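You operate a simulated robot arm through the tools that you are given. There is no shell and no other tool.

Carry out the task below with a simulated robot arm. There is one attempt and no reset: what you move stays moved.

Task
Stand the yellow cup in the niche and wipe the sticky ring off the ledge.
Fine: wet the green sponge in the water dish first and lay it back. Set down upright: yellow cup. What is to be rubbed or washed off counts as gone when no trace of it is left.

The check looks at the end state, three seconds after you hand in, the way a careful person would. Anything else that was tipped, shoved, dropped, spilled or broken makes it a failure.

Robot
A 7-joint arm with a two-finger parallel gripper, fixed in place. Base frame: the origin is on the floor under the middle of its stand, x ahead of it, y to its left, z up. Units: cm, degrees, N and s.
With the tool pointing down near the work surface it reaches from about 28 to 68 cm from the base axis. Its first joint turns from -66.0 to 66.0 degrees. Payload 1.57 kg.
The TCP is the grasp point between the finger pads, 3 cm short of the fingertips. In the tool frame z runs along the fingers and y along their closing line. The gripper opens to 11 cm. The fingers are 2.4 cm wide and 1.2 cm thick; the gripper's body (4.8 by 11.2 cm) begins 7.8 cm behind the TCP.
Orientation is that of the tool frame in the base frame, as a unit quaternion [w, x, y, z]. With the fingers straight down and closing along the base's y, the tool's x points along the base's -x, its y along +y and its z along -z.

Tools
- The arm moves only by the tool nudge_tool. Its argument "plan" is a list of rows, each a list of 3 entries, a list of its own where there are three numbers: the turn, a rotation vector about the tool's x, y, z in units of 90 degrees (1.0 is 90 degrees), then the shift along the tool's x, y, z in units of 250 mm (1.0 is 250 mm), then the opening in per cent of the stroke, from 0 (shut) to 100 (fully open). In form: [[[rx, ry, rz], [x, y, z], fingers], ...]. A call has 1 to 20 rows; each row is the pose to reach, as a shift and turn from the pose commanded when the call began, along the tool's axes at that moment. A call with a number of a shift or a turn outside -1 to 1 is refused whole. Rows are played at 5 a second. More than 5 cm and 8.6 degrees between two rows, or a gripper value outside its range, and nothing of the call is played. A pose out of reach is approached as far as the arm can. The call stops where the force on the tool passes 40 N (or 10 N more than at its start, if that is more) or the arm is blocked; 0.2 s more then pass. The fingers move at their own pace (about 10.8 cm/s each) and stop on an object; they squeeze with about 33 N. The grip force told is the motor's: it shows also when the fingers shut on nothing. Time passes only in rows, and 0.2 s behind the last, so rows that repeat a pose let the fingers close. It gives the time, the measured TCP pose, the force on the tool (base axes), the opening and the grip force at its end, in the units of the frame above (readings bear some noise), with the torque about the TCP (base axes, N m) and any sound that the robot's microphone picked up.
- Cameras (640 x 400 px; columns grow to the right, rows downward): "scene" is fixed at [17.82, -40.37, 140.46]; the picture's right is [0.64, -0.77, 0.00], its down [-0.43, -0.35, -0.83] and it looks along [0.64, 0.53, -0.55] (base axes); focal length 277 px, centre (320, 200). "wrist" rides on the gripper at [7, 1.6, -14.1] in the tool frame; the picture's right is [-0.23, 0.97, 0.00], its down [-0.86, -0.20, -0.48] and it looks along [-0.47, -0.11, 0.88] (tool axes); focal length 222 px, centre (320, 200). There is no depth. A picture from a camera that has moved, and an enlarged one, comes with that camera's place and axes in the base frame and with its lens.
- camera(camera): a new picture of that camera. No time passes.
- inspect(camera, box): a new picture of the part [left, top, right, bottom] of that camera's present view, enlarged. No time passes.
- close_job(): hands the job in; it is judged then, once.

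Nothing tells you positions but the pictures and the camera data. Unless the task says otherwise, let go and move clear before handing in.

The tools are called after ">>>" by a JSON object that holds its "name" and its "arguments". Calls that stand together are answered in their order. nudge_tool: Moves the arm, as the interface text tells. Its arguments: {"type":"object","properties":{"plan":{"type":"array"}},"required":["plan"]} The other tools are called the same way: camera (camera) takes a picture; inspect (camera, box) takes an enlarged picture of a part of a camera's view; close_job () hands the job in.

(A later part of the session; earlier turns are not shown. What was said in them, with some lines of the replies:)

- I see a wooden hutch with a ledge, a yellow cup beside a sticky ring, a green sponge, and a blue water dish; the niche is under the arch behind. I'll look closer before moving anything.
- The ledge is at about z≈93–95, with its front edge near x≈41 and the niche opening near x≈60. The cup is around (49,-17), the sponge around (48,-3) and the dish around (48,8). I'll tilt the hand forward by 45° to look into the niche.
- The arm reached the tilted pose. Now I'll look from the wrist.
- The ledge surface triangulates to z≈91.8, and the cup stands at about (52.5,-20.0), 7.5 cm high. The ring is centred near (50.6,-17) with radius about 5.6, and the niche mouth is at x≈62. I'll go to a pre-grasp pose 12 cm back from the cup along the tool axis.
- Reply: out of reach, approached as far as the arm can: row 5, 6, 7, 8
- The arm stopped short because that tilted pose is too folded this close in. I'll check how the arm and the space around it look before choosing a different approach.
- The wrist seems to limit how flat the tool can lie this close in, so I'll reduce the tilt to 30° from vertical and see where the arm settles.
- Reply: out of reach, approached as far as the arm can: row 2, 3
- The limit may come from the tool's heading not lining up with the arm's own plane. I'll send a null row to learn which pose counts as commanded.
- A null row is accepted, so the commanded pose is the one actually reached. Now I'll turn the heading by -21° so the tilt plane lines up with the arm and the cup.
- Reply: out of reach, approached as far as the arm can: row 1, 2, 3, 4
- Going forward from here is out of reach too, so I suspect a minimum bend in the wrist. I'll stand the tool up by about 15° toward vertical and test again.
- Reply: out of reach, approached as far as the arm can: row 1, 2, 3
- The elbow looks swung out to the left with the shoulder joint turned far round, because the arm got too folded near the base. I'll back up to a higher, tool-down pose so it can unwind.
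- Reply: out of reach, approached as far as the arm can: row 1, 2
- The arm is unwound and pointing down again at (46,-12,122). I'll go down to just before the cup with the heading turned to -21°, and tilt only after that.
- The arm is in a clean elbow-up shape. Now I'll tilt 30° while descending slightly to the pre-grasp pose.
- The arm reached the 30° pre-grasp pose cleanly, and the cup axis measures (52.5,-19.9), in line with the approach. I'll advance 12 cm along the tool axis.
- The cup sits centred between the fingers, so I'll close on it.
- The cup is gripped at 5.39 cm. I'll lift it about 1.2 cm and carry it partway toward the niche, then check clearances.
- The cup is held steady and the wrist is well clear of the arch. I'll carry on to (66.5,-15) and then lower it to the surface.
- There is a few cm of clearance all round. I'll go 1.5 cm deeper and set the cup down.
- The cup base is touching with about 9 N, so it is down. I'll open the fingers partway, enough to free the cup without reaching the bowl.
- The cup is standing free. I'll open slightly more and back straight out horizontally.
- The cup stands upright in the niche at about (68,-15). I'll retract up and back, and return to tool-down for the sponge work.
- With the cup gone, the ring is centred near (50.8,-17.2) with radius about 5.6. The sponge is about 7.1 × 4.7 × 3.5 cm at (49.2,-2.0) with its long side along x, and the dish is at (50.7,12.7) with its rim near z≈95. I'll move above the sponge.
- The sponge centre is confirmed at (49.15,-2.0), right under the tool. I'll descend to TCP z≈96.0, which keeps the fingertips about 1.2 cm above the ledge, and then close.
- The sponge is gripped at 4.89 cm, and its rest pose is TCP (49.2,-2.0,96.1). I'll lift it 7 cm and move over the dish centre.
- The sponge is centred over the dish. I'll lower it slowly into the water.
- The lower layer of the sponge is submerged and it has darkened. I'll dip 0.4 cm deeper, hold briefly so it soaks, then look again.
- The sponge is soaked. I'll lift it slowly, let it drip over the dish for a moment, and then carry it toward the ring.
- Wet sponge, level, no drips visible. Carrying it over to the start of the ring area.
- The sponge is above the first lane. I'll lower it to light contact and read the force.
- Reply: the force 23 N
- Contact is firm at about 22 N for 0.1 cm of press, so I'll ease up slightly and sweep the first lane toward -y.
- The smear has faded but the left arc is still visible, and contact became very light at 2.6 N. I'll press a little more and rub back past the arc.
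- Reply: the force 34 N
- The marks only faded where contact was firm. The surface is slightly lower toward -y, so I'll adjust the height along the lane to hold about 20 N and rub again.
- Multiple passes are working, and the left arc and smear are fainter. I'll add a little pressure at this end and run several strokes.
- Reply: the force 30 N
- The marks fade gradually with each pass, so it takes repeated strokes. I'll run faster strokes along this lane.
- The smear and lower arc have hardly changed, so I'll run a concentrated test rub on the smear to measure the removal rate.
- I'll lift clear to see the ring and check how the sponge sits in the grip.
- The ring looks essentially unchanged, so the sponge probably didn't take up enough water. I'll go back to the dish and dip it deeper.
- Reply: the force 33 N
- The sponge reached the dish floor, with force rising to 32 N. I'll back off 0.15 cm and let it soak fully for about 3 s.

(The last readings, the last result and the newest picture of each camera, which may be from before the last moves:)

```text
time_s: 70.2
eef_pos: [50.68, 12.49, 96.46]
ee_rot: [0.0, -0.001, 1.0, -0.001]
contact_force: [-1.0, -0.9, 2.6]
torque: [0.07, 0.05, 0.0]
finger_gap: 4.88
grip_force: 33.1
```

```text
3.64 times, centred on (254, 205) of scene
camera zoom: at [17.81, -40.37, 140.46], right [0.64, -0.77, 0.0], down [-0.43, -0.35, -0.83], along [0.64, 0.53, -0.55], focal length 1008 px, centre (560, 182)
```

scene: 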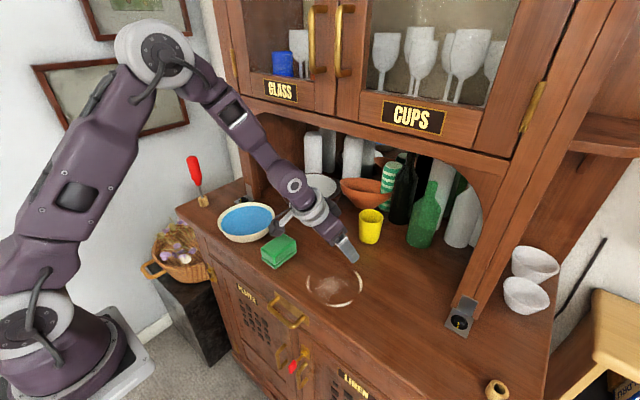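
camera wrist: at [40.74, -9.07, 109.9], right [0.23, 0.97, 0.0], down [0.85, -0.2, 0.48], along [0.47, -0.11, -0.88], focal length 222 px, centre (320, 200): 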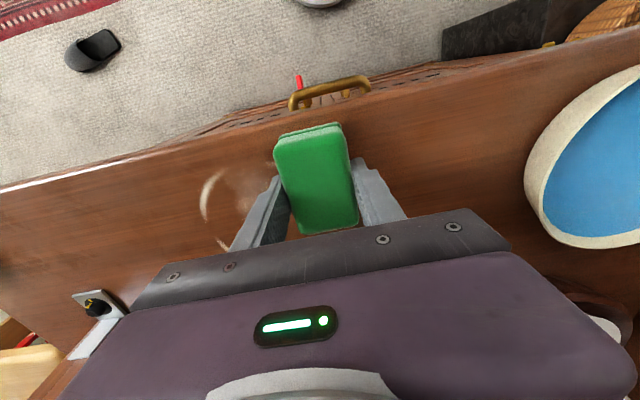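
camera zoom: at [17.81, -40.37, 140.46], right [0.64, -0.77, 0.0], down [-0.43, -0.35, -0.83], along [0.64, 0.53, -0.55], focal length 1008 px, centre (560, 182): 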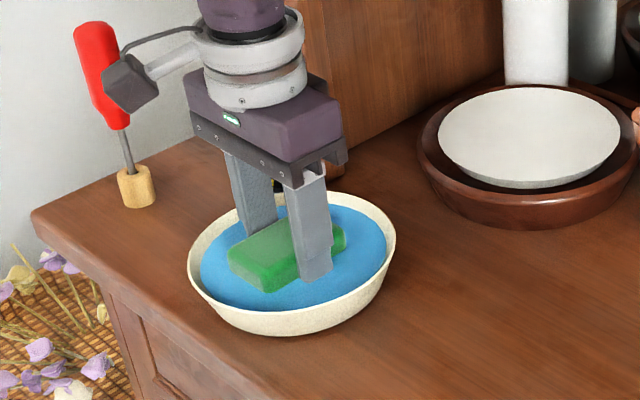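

>>> {"name": "nudge_tool", "arguments": {"plan": [[[0, 0, 0], [0, 0, -0.04], 30], [[0, 0, 0], [0, 0, -0.1], 30], [[0, 0, 0], [0, 0, -0.16], 30], [[0, 0, 0], [0, 0, -0.22], 30], [[0, 0, 0], [0, 0, -0.22], 30], [[0, 0, 0], [0, 0, -0.22], 30], [[0, 0, 0], [0, 0, -0.22], 30], [[0, 0, 0], [0, 0, -0.22], 30], [[0, 0, 0], [0, 0, -0.3], 30], [[0, 0, 0], [0, 0, -0.3], 30]]}}

>>> {"name": "inspect", "arguments": {"camera": "scene", "box": [190, 150, 318, 260]}}

>>> {"name": "inspect", "arguments": {"camera": "wrist", "box": [220, 60, 412, 240]}}

```text
time_s: 72.4
eef_pos: [50.57, 12.63, 103.87]
ee_rot: [0.0, -0.001, 1.0, 0.001]
contact_force: [0.7, -0.6, -0.7]
torque: [0.01, -0.01, 0.0]
finger_gap: 4.9
grip_force: 32.8
```

```text
3.64 times, centred on (254, 205) of scene
camera zoom: at [17.82, -40.37, 140.46], right [0.64, -0.77, 0.0], down [-0.43, -0.35, -0.83], along [0.64, 0.53, -0.55], focal length 1008 px, centre (560, 182)
```

zoom: 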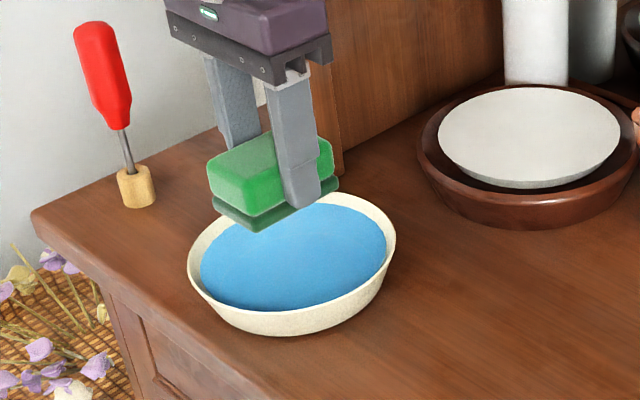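

```text
2.22 times, centred on (316, 150) of wrist
camera zoom: at [43.82, 14.17, 117.86], right [0.23, 0.97, 0.0], down [0.86, -0.2, 0.48], along [0.47, -0.11, -0.88], focal length 494 px, centre (329, 311)
```

zoom: 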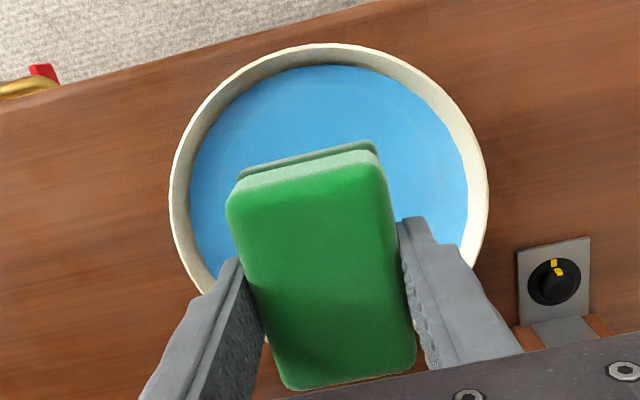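

The lower layer has now visibly darkened, so the sponge is properly wet. I'll carry it back to the ring.

>>> {"name": "nudge_tool", "arguments": {"plan": [[[0, 0, 0], [0.012, -0.098, 0], 30], [[0, 0, 0], [0.024, -0.197, 0], 30], [[0, 0, 0], [0.036, -0.295, 0], 30], [[0, 0, 0], [0.048, -0.394, 0], 30], [[0, 0, 0], [0.06, -0.492, 0], 30], [[0, 0, 0], [0.072, -0.59, 0], 30], [[0, 0, 0], [0.084, -0.689, 0.04], 30], [[0, 0, 0], [0.096, -0.787, 0.09], 30], [[0, 0, 0], [0.108, -0.886, 0.14], 30], [[0, 0, 0], [0.12, -0.984, 0.2], 30], [[0, 0, 0], [0.12, -0.984, 0.26], 30], [[0, 0, 0], [0.12, -0.984, 0.3], 30], [[0, 0, 0], [0.12, -0.984, 0.3], 30]]}}

```text
time_s: 75.2
eef_pos: [47.68, -12.05, 96.48]
ee_rot: [0.0, -0.001, 1.0, 0.0]
contact_force: [-0.9, -0.2, -0.7]
torque: [0.02, 0.02, 0.02]
finger_gap: 4.93
grip_force: 33.0
```

>>> {"name": "nudge_tool", "arguments": {"plan": [[[0, 0, 0], [0, 0, 0.008], 30], [[0, 0, 0], [0, 0, 0.014], 30], [[0, 0, 0], [0, 0, 0.018], 30], [[0, 0, 0], [0, 0, 0.018], 30]]}}

```text
time_s: 76.2
eef_pos: [47.69, -12.06, 95.93]
ee_rot: [0.0, -0.001, 1.0, 0.001]
contact_force: [-0.2, 0.0, -1.0]
torque: [-0.01, 0.01, -0.01]
finger_gap: 4.9
grip_force: 32.5
```

>>> {"name": "nudge_tool", "arguments": {"plan": [[[0, 0, 0], [0, 0, 0.003], 30], [[0, 0, 0], [0, 0, 0.005], 30], [[0, 0, 0], [0, 0, 0.005], 30]]}}

```text
time_s: 77.0
eef_pos: [47.73, -12.08, 95.86]
ee_rot: [0.0, -0.001, 1.0, -0.001]
contact_force: [-3.8, 0.6, 20.8]
torque: [0.12, 0.3, -0.05]
finger_gap: 4.89
grip_force: 33.1
```

Contact is made at about 21 N. Sweeping lane 1 toward -y.

>>> {"name": "nudge_tool", "arguments": {"plan": [[[0, 0, 0], [0, -0.04, 0.0002], 30], [[0, 0, 0], [0, -0.08, 0.0004], 30], [[0, 0, 0], [0, -0.12, 0.0006], 30], [[0, 0, 0], [0, -0.16, 0.0008], 30], [[0, 0, 0], [0, -0.2, 0.001], 30], [[0, 0, 0], [0, -0.24, 0.0012], 30], [[0, 0, 0], [0, -0.28, 0.0014], 30], [[0, 0, 0], [0, -0.32, 0.0016], 30], [[0, 0, 0], [0, -0.36, 0.0018], 30], [[0, 0, 0], [0, -0.4, 0.002], 30], [[0, 0, 0], [0, -0.43, 0.0022], 30], [[0, 0, 0], [0, -0.43, 0.0022], 30]]}}

>>> {"name": "inspect", "arguments": {"camera": "wrist", "box": [320, 90, 512, 230]}}

>>> {"name": "inspect", "arguments": {"camera": "scene", "box": [250, 220, 410, 320]}}

```text
time_s: 78.5
eef_pos: [47.71, -18.52, 96.0]
ee_rot: [0.002, -0.002, 1.0, -0.001]
contact_force: [-0.7, 0.4, 6.6]
torque: [0.05, 0.16, -0.06]
finger_gap: 4.9
grip_force: 32.7
stopped in row 7: the force on the tool passed its limit at 41 N (the readings are from after the stop); the commanded pose is now the measured one
```

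```text
2.86 times, centred on (416, 160) of wrist
camera zoom: at [40.92, -16.9, 109.85], right [0.23, 0.97, 0.0], down [0.85, -0.2, 0.48], along [0.47, -0.11, -0.88], focal length 635 px, centre (46, 314)
```

zoom: 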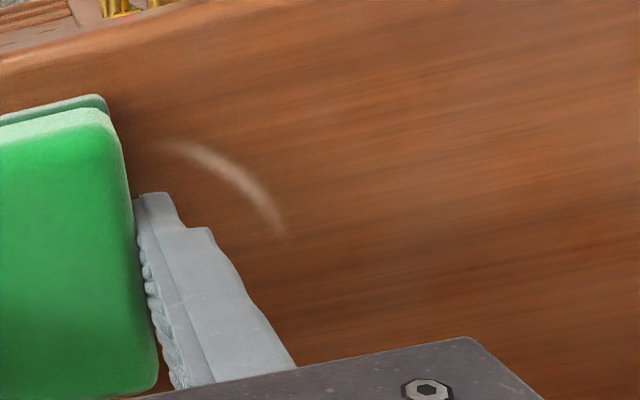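

```text
4.00 times, centred on (330, 270) of scene
camera zoom: at [17.8, -40.36, 140.47], right [0.64, -0.77, 0.0], down [-0.43, -0.35, -0.83], along [0.64, 0.53, -0.55], focal length 1109 px, centre (280, -80)
```

zoom: 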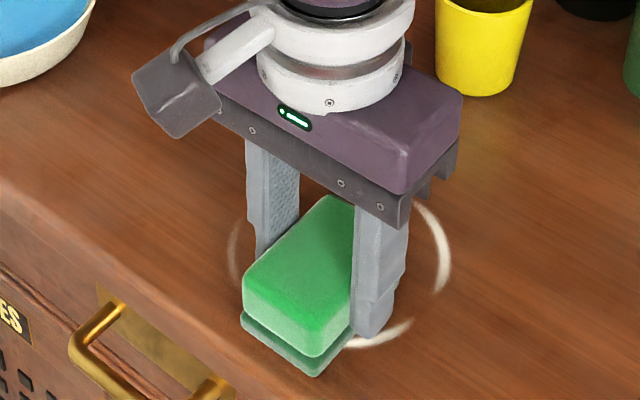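

Wet wiping works, with the arc fading strongly in one pass. The force peaked at 41 N and stopped the move, so I'll continue with lighter pressure at constant height.

>>> {"name": "nudge_tool", "arguments": {"plan": [[[0, 0, 0], [0, -0.04, 0.0006], 30], [[0, 0, 0], [0, -0.08, 0.0008], 30], [[0, 0, 0], [0, -0.12, 0.0008], 30], [[0, 0, 0], [0, -0.16, 0.0008], 30], [[0, 0, 0], [0, -0.16, 0.0008], 30], [[0, 0, 0], [0, -0.12, 0.0008], 30], [[0, 0, 0], [0, -0.08, 0.0008], 30], [[0, 0, 0], [0, -0.04, 0.0008], 30], [[0, 0, 0], [0, 0, 0.0008], 30], [[0, 0, 0], [0, 0.04, 0.0008], 30], [[0, 0, 0], [0, 0.08, 0.0008], 30], [[0, 0, 0], [0, 0.12, 0.0008], 30], [[0, 0, 0], [0, 0.16, 0.0008], 30], [[0, 0, 0], [0, 0.2, 0.0008], 30], [[0, 0, 0], [0, 0.24, 0.0008], 30], [[0, 0, 0], [0, 0.28, 0.0008], 30], [[0, 0, 0], [0, 0.31, 0.0008], 30], [[0, 0, 0], [0, 0.31, 0.0008], 30]]}}

>>> {"name": "inspect", "arguments": {"camera": "wrist", "box": [160, 110, 352, 250]}}

>>> {"name": "inspect", "arguments": {"camera": "scene", "box": [250, 220, 410, 320]}}

```text
time_s: 82.2
eef_pos: [47.75, -10.72, 95.84]
ee_rot: [0.001, 0.0, 1.0, -0.002]
contact_force: [-2.9, -2.4, 8.5]
torque: [0.11, 0.11, 0.07]
finger_gap: 4.9
grip_force: 33.5
stopped in row 18: the force on the tool passed its limit at 41 N (the readings are from after the stop); the commanded pose is now the measured one
```

```text
2.86 times, centred on (256, 180) of wrist
camera zoom: at [40.91, -9.17, 109.84], right [0.23, 0.97, 0.0], down [0.85, -0.2, 0.48], along [0.47, -0.11, -0.88], focal length 635 px, centre (503, 257)
```

zoom: 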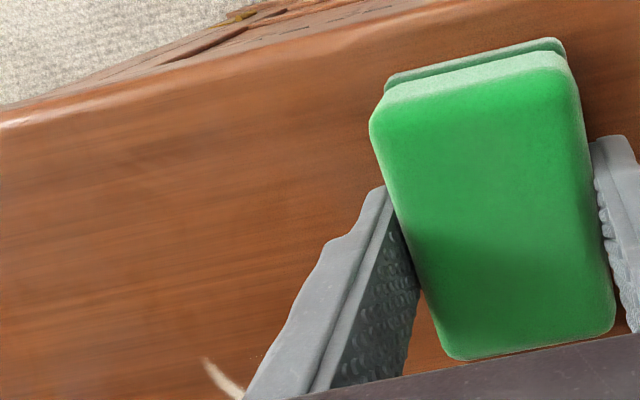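

```text
4.00 times, centred on (330, 270) of scene
camera zoom: at [17.8, -40.37, 140.47], right [0.64, -0.77, 0.0], down [-0.43, -0.35, -0.83], along [0.64, 0.53, -0.55], focal length 1109 px, centre (280, -80)
```

zoom: 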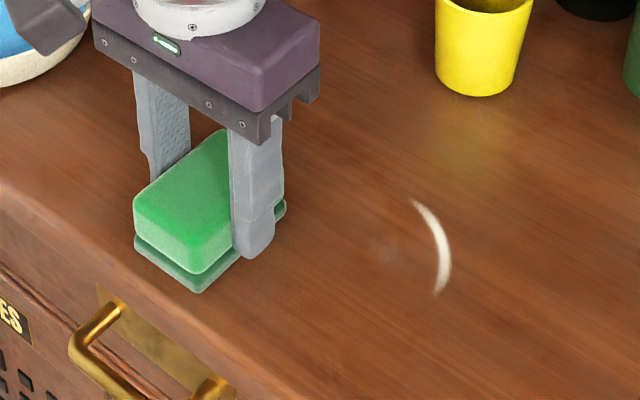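

The front half of the ring is gone. Only the far right arc and a faint smear near (52.6,-19) remain. I'll lift, shift to x≈54, and lower again.

>>> {"name": "nudge_tool", "arguments": {"plan": [[[0, 0, 0], [0, 0, -0.03], 30], [[0, 0, 0], [-0.06, -0.03, -0.05], 30], [[0, 0, 0], [-0.13, -0.07, -0.05], 30], [[0, 0, 0], [-0.19, -0.11, -0.05], 30], [[0, 0, 0], [-0.25, -0.152, -0.05], 30], [[0, 0, 0], [-0.25, -0.152, -0.03], 30], [[0, 0, 0], [-0.25, -0.152, -0.012], 30], [[0, 0, 0], [-0.25, -0.152, -0.004], 30], [[0, 0, 0], [-0.25, -0.152, -0.004], 30]]}}

>>> {"name": "camera", "arguments": {"camera": "scene"}}

```text
time_s: 84.2
eef_pos: [53.98, -14.46, 96.02]
ee_rot: [0.001, 0.0, 1.0, -0.001]
contact_force: [0.0, 0.1, -0.1]
torque: [0.03, -0.03, -0.02]
finger_gap: 4.89
grip_force: 33.0
```

```text
taken
```

scene: 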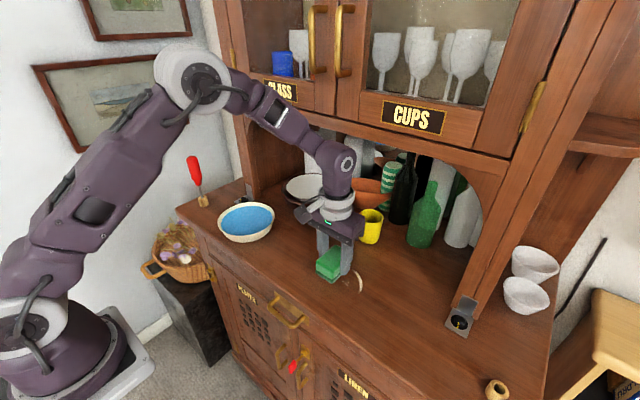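

>>> {"name": "nudge_tool", "arguments": {"plan": [[[0, 0, 0], [0, 0, 0.003], 30], [[0, 0, 0], [0, 0, 0.0052], 30], [[0, 0, 0], [0, 0, 0.0052], 30]]}}

```text
time_s: 85.0
eef_pos: [53.96, -14.49, 95.87]
ee_rot: [0.002, 0.001, 1.0, -0.001]
contact_force: [-1.5, -0.9, 12.6]
torque: [0.18, 0.29, 0.04]
finger_gap: 4.94
grip_force: 33.1
```

>>> {"name": "nudge_tool", "arguments": {"plan": [[[0, 0, 0], [0, -0.04, 0], 30], [[0, 0, 0], [0, -0.08, 0], 30], [[0, 0, 0], [0, -0.12, 0], 30], [[0, 0, 0], [0, -0.16, 0], 30], [[0, 0, 0], [0, -0.2, 0], 30], [[0, 0, 0], [0, -0.24, 0], 30], [[0, 0, 0], [0, -0.28, 0], 30], [[0, 0, 0], [0, -0.32, 0], 30], [[0, 0, 0], [0, -0.34, 0], 30], [[0, 0, 0], [0, -0.3, 0], 30], [[0, 0, 0], [0, -0.26, 0], 30], [[0, 0, 0], [0, -0.22, 0], 30], [[0, 0, 0], [0, -0.18, 0], 30], [[0, 0, 0], [0, -0.14, 0], 30], [[0, 0, 0], [0, -0.1, 0], 30], [[0, 0, 0], [0, -0.06, 0], 30], [[0, 0, 0], [0, -0.02, 0], 30], [[0, 0, 0], [0, 0.02, 0], 30], [[0, 0, 0], [0, 0.06, 0], 30], [[0, 0, 0], [0, 0.06, 0], 30]]}}

>>> {"name": "inspect", "arguments": {"camera": "scene", "box": [250, 220, 410, 320]}}

>>> {"name": "camera", "arguments": {"camera": "wrist"}}

```text
time_s: 89.2
eef_pos: [54.01, -13.05, 95.9]
ee_rot: [0.002, 0.001, 1.0, -0.001]
contact_force: [0.7, -10.3, 21.4]
torque: [-0.16, 0.12, 0.04]
finger_gap: 4.9
grip_force: 33.1
```

```text
4.00 times, centred on (330, 270) of scene
camera zoom: at [17.78, -40.38, 140.46], right [0.64, -0.77, 0.0], down [-0.43, -0.35, -0.83], along [0.64, 0.53, -0.55], focal length 1109 px, centre (280, -80)
```

zoom: 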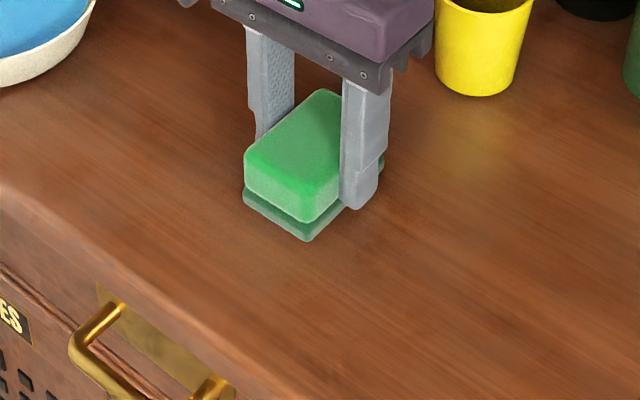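

```text
taken
camera wrist: at [47.18, -11.48, 109.83], right [0.23, 0.97, 0.0], down [0.85, -0.2, 0.48], along [0.47, -0.11, -0.88], focal length 222 px, centre (320, 200)
```

wrist: 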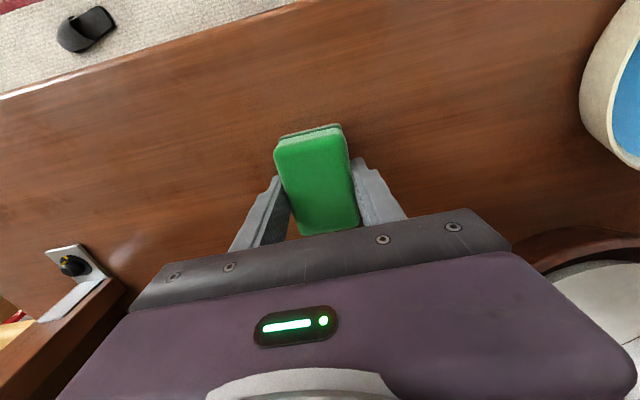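

The ring looks gone. For safety I'll do another overlapping pass over the middle and front lanes, and then check closely.

>>> {"name": "nudge_tool", "arguments": {"plan": [[[0, 0, 0], [0.043, 0.02, -0.001], 30], [[0, 0, 0], [0.086, 0.04, -0.001], 30], [[0, 0, 0], [0.128, 0.062, -0.001], 30], [[0, 0, 0], [0.128, 0, -0.0008], 30], [[0, 0, 0], [0.128, -0.065, -0.0008], 30], [[0, 0, 0], [0.128, -0.13, -0.0008], 30], [[0, 0, 0], [0.128, -0.195, -0.0008], 30], [[0, 0, 0], [0.128, -0.26, -0.0008], 30], [[0, 0, 0], [0.128, -0.325, -0.0008], 30], [[0, 0, 0], [0.128, -0.39, -0.0008], 30], [[0, 0, 0], [0.19, -0.39, -0.0008], 30], [[0, 0, 0], [0.25, -0.39, -0.0008], 30], [[0, 0, 0], [0.272, -0.325, -0.0008], 30], [[0, 0, 0], [0.272, -0.26, -0.0008], 30], [[0, 0, 0], [0.272, -0.195, -0.0008], 30], [[0, 0, 0], [0.272, -0.13, -0.0008], 30], [[0, 0, 0], [0.272, -0.065, -0.0008], 30], [[0, 0, 0], [0.272, 0, -0.0008], 30], [[0, 0, 0], [0.272, 0.062, -0.0008], 30], [[0, 0, 0], [0.272, 0.062, -0.0008], 30]]}}

>>> {"name": "inspect", "arguments": {"camera": "scene", "box": [250, 220, 410, 320]}}

>>> {"name": "inspect", "arguments": {"camera": "scene", "box": [310, 240, 390, 310]}}

```text
time_s: 93.5
eef_pos: [47.34, -11.5, 95.93]
ee_rot: [0.003, 0.0, 1.0, -0.001]
contact_force: [-1.4, -7.8, 18.2]
torque: [-0.08, 0.18, 0.0]
finger_gap: 4.88
grip_force: 32.9
```

```text
4.00 times, centred on (330, 270) of scene
camera zoom: at [17.79, -40.38, 140.46], right [0.64, -0.77, 0.0], down [-0.43, -0.35, -0.83], along [0.64, 0.53, -0.55], focal length 1109 px, centre (280, -80)
```

zoom: 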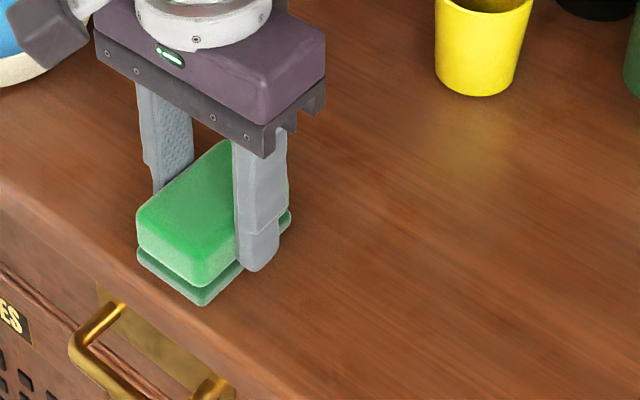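

```text
5.71 times, centred on (350, 275) of scene
camera zoom: at [17.79, -40.38, 140.46], right [0.64, -0.77, 0.0], down [-0.43, -0.35, -0.83], along [0.64, 0.53, -0.55], focal length 1584 px, centre (149, -229)
```

zoom: 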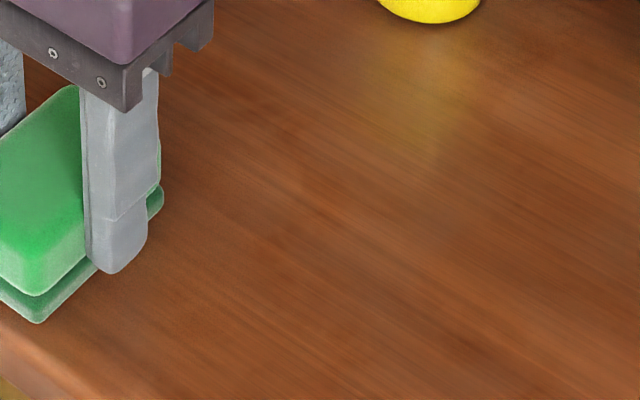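

The ledge is clean with no trace visible. Now I'll lift the sponge, return it to its original spot at (49.2,-2.0), and lower it close to contact.

>>> {"name": "nudge_tool", "arguments": {"plan": [[[0, 0, 0], [0, 0, -0.03], 30], [[0, 0, 0], [0, 0.02, -0.08], 30], [[0, 0, 0], [-0.02, 0.1, -0.1], 30], [[0, 0, 0], [-0.04, 0.18, -0.1], 30], [[0, 0, 0], [-0.055, 0.26, -0.1], 30], [[0, 0, 0], [-0.07, 0.34, -0.1], 30], [[0, 0, 0], [-0.075, 0.379, -0.08], 30], [[0, 0, 0], [-0.075, 0.379, -0.05], 30], [[0, 0, 0], [-0.075, 0.379, -0.025], 30], [[0, 0, 0], [-0.075, 0.379, -0.01], 30], [[0, 0, 0], [-0.075, 0.379, -0.005], 30], [[0, 0, 0], [-0.075, 0.379, -0.005], 30]]}}

>>> {"name": "camera", "arguments": {"camera": "wrist"}}

>>> {"name": "inspect", "arguments": {"camera": "scene", "box": [250, 220, 410, 320]}}

```text
time_s: 96.0
eef_pos: [49.18, -2.03, 95.99]
ee_rot: [0.001, 0.0, 1.0, 0.0]
contact_force: [-0.2, -0.5, -0.3]
torque: [0.0, -0.03, 0.02]
finger_gap: 4.91
grip_force: 32.7
```

```text
taken
camera wrist: at [42.25, -0.41, 109.89], right [0.23, 0.97, 0.0], down [0.85, -0.2, 0.48], along [0.47, -0.11, -0.88], focal length 222 px, centre (320, 200)
```

wrist: 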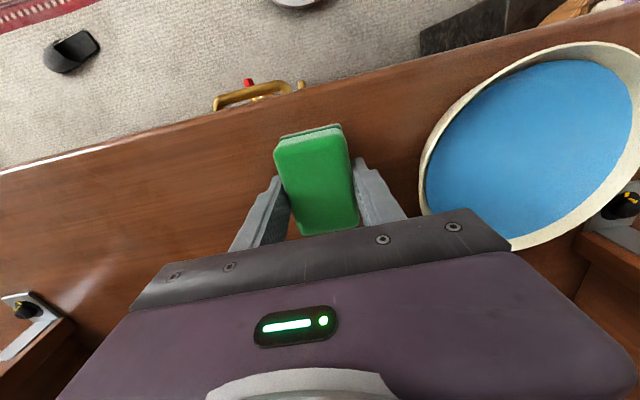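

```text
4.00 times, centred on (330, 270) of scene
camera zoom: at [17.82, -40.37, 140.46], right [0.64, -0.77, 0.0], down [-0.43, -0.35, -0.83], along [0.64, 0.53, -0.55], focal length 1109 px, centre (280, -80)
```

zoom: 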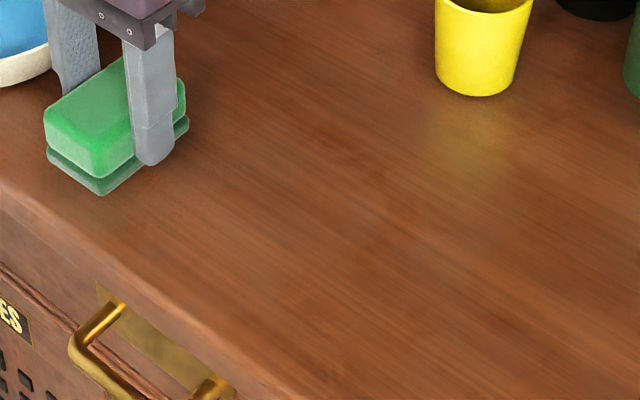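

The whole ring area is clean in both views and the sponge is at its original place. I'll lower it to gentle contact.

>>> {"name": "nudge_tool", "arguments": {"plan": [[[0, 0, 0], [0, 0, 0.002], 30], [[0, 0, 0], [0, 0, 0.004], 30], [[0, 0, 0], [0, 0, 0.004], 30]]}}

```text
time_s: 96.8
eef_pos: [49.1, -2.07, 95.94]
ee_rot: [0.002, 0.001, 1.0, 0.0]
contact_force: [-2.2, 0.8, 15.7]
torque: [0.18, 0.25, 0.02]
finger_gap: 4.9
grip_force: 32.5
```

Contact is 15.7 N, so the sponge is resting on the ledge. I'll back off a hair, open to 70 %, and then rise straight up.

>>> {"name": "nudge_tool", "arguments": {"plan": [[[0, 0, 0], [0, 0, -0.002], 30], [[0, 0, 0], [0, 0, -0.002], 46], [[0, 0, 0], [0, 0, -0.002], 55], [[0, 0, 0], [0, 0, -0.002], 66], [[0, 0, 0], [0, 0, -0.002], 68], [[0, 0, 0], [0, 0, -0.06], 68], [[0, 0, 0], [0, 0, -0.14], 68], [[0, 0, 0], [0, 0, -0.24], 68], [[0, 0, 0], [0, 0, -0.34], 68], [[0, 0, 0], [0, 0, -0.44], 68], [[0, 0, 0], [0, 0, -0.54], 68], [[0, 0, 0], [0, 0, -0.54], 68]]}}

>>> {"name": "camera", "arguments": {"camera": "wrist"}}

>>> {"name": "camera", "arguments": {"camera": "scene"}}

```text
time_s: 99.5
eef_pos: [49.06, -2.15, 109.4]
ee_rot: [0.001, 0.0, 1.0, -0.001]
contact_force: [-0.7, -0.5, -0.5]
torque: [0.01, -0.02, -0.01]
finger_gap: 7.5
grip_force: 0.0
```

```text
taken
camera wrist: at [42.2, -0.42, 123.39], right [0.23, 0.97, 0.0], down [0.85, -0.2, 0.48], along [0.47, -0.11, -0.88], focal length 222 px, centre (320, 200)
```

wrist: 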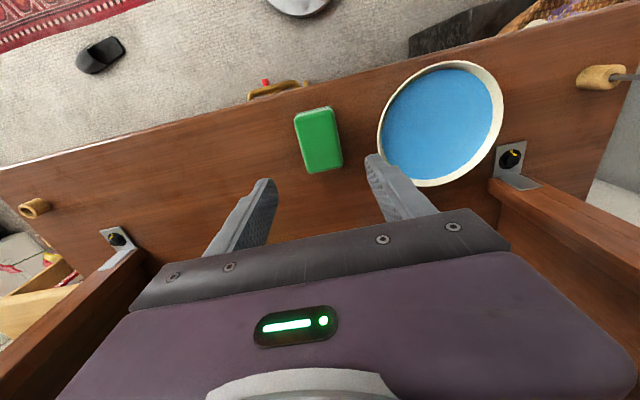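

```text
taken
```

scene: 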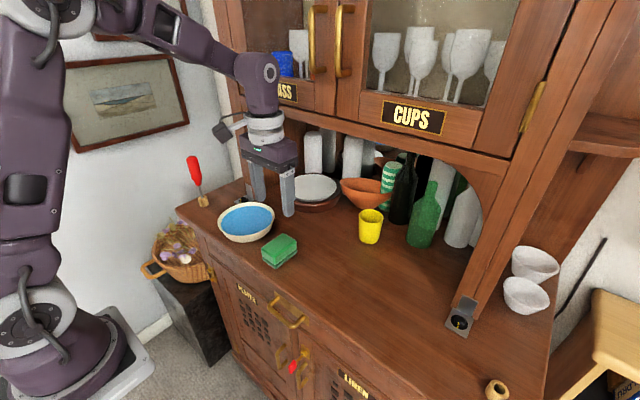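

The sponge is back in its place and released. I'll take close looks at the ledge, the cup and the surroundings before finishing.

>>> {"name": "inspect", "arguments": {"camera": "wrist", "box": [60, 90, 316, 250]}}

>>> {"name": "inspect", "arguments": {"camera": "scene", "box": [280, 230, 408, 320]}}

>>> {"name": "inspect", "arguments": {"camera": "scene", "box": [320, 160, 480, 270]}}

>>> {"name": "inspect", "arguments": {"camera": "scene", "box": [170, 140, 350, 290]}}

```text
2.50 times, centred on (188, 170) of wrist
camera zoom: at [42.2, -0.42, 123.39], right [0.23, 0.97, 0.0], down [0.85, -0.2, 0.48], along [0.47, -0.11, -0.88], focal length 555 px, centre (650, 275)
```

zoom: 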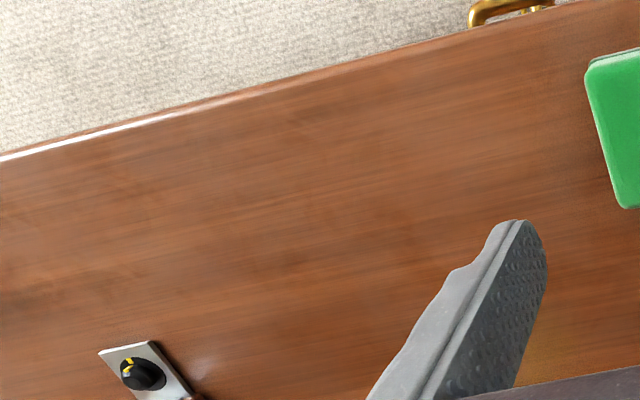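

```text
4.44 times, centred on (344, 275) of scene
camera zoom: at [17.82, -40.37, 140.46], right [0.64, -0.77, 0.0], down [-0.43, -0.35, -0.83], along [0.64, 0.53, -0.55], focal length 1232 px, centre (213, -133)
```

zoom: 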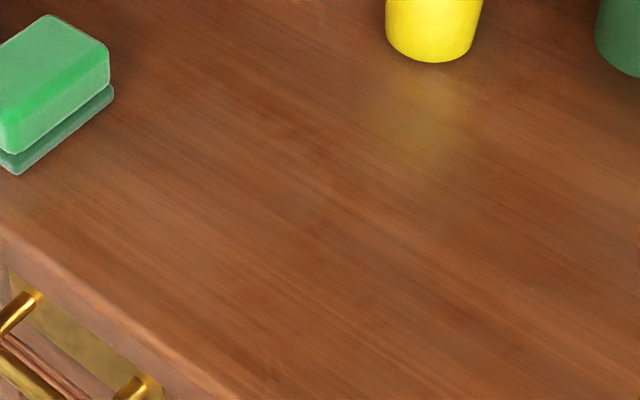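

```text
3.64 times, centred on (400, 215) of scene
camera zoom: at [17.82, -40.37, 140.46], right [0.64, -0.77, 0.0], down [-0.43, -0.35, -0.83], along [0.64, 0.53, -0.55], focal length 1008 px, centre (29, 146)
```

zoom: 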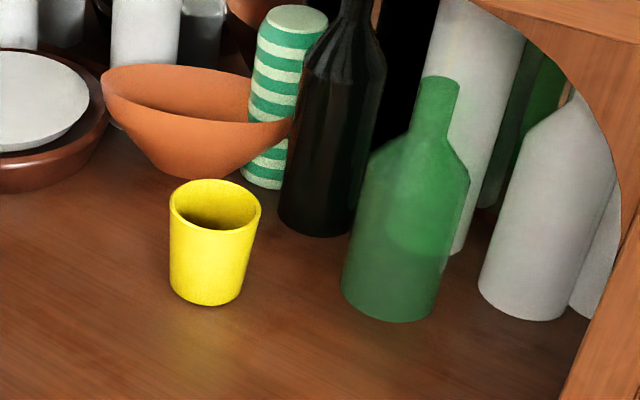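

```text
2.67 times, centred on (260, 215) of scene
camera zoom: at [17.82, -40.37, 140.46], right [0.64, -0.77, 0.0], down [-0.43, -0.35, -0.83], along [0.64, 0.53, -0.55], focal length 739 px, centre (480, 160)
```

zoom: 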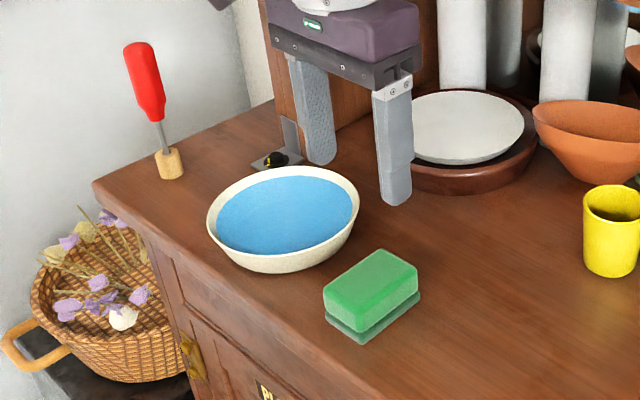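

Everything looks right: no trace on the ledge, the cup upright inside the niche at about (67.5,-15.5), the sponge back in place, and the dish and other items undisturbed. I'll move the hand up and back clear.

>>> {"name": "nudge_tool", "arguments": {"plan": [[[0, 0, 0], [0.03, -0.01, -0.07], 68], [[0, 0, 0], [0.06, -0.03, -0.14], 68], [[0, 0, 0], [0.1, -0.05, -0.21], 80], [[0, 0, 0], [0.14, -0.07, -0.28], 90], [[0, 0, 0], [0.18, -0.1, -0.35], 100], [[0, 0, 0], [0.22, -0.13, -0.42], 100], [[0, 0, 0], [0.22, -0.13, -0.42], 100], [[0, 0, 0], [0.22, -0.13, -0.42], 100]]}}

>>> {"name": "camera", "arguments": {"camera": "scene"}}

>>> {"name": "camera", "arguments": {"camera": "wrist"}}

```text
time_s: 101.2
eef_pos: [43.53, -5.26, 119.88]
ee_rot: [0.001, 0.0, 1.0, -0.001]
contact_force: [0.2, -0.3, -0.3]
torque: [-0.02, -0.01, 0.0]
finger_gap: 11.0
grip_force: 0.1
```

```text
taken
```

scene: 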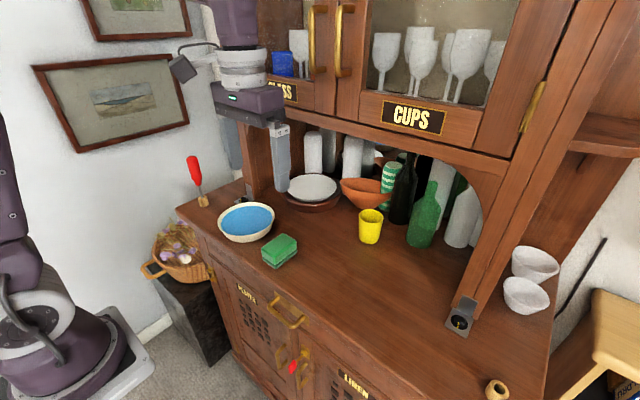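

```text
taken
camera wrist: at [36.74, -3.63, 133.82], right [0.23, 0.97, 0.0], down [0.85, -0.2, 0.48], along [0.47, -0.11, -0.88], focal length 222 px, centre (320, 200)
```

wrist: 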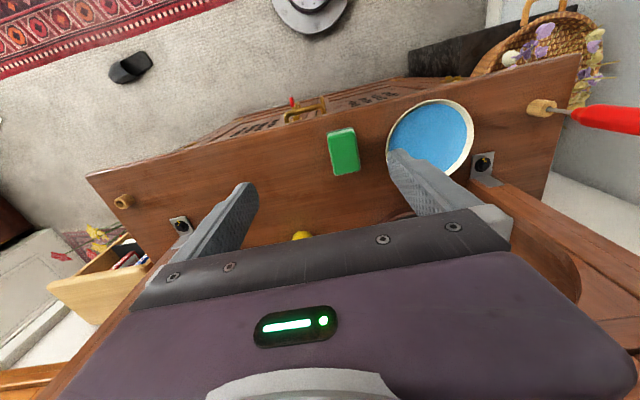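

The hand is clear, the ledge is clean, the cup stands in the niche, and the wetted sponge is back where it was. I'm handing the job in.

>>> {"name": "close_job", "arguments": {}}

```text
The job is handed in.
```

I've handed the job in. The yellow cup stands upright in the niche, and no trace of the sticky ring shows on the ledge in either camera view.

- **Cup:** it stands about 5 cm behind the front of the niche, in front of the bowl and bottles, and touches nothing.
- **Sponge:** the first dip was too shallow and wiping barely marked the ring. I dipped it again down to the dish floor, its lower layer darkened, and the ring came off. It is back in its original spot.
- **Force stops:** wiping twice hit the 40 N limit and the arm stopped itself. I saw no damage or movement from it.
- **Everything else:** the dish, bowls, bottles and other items looked undisturbed in the last pictures. The hand is open and clear of the ledge.
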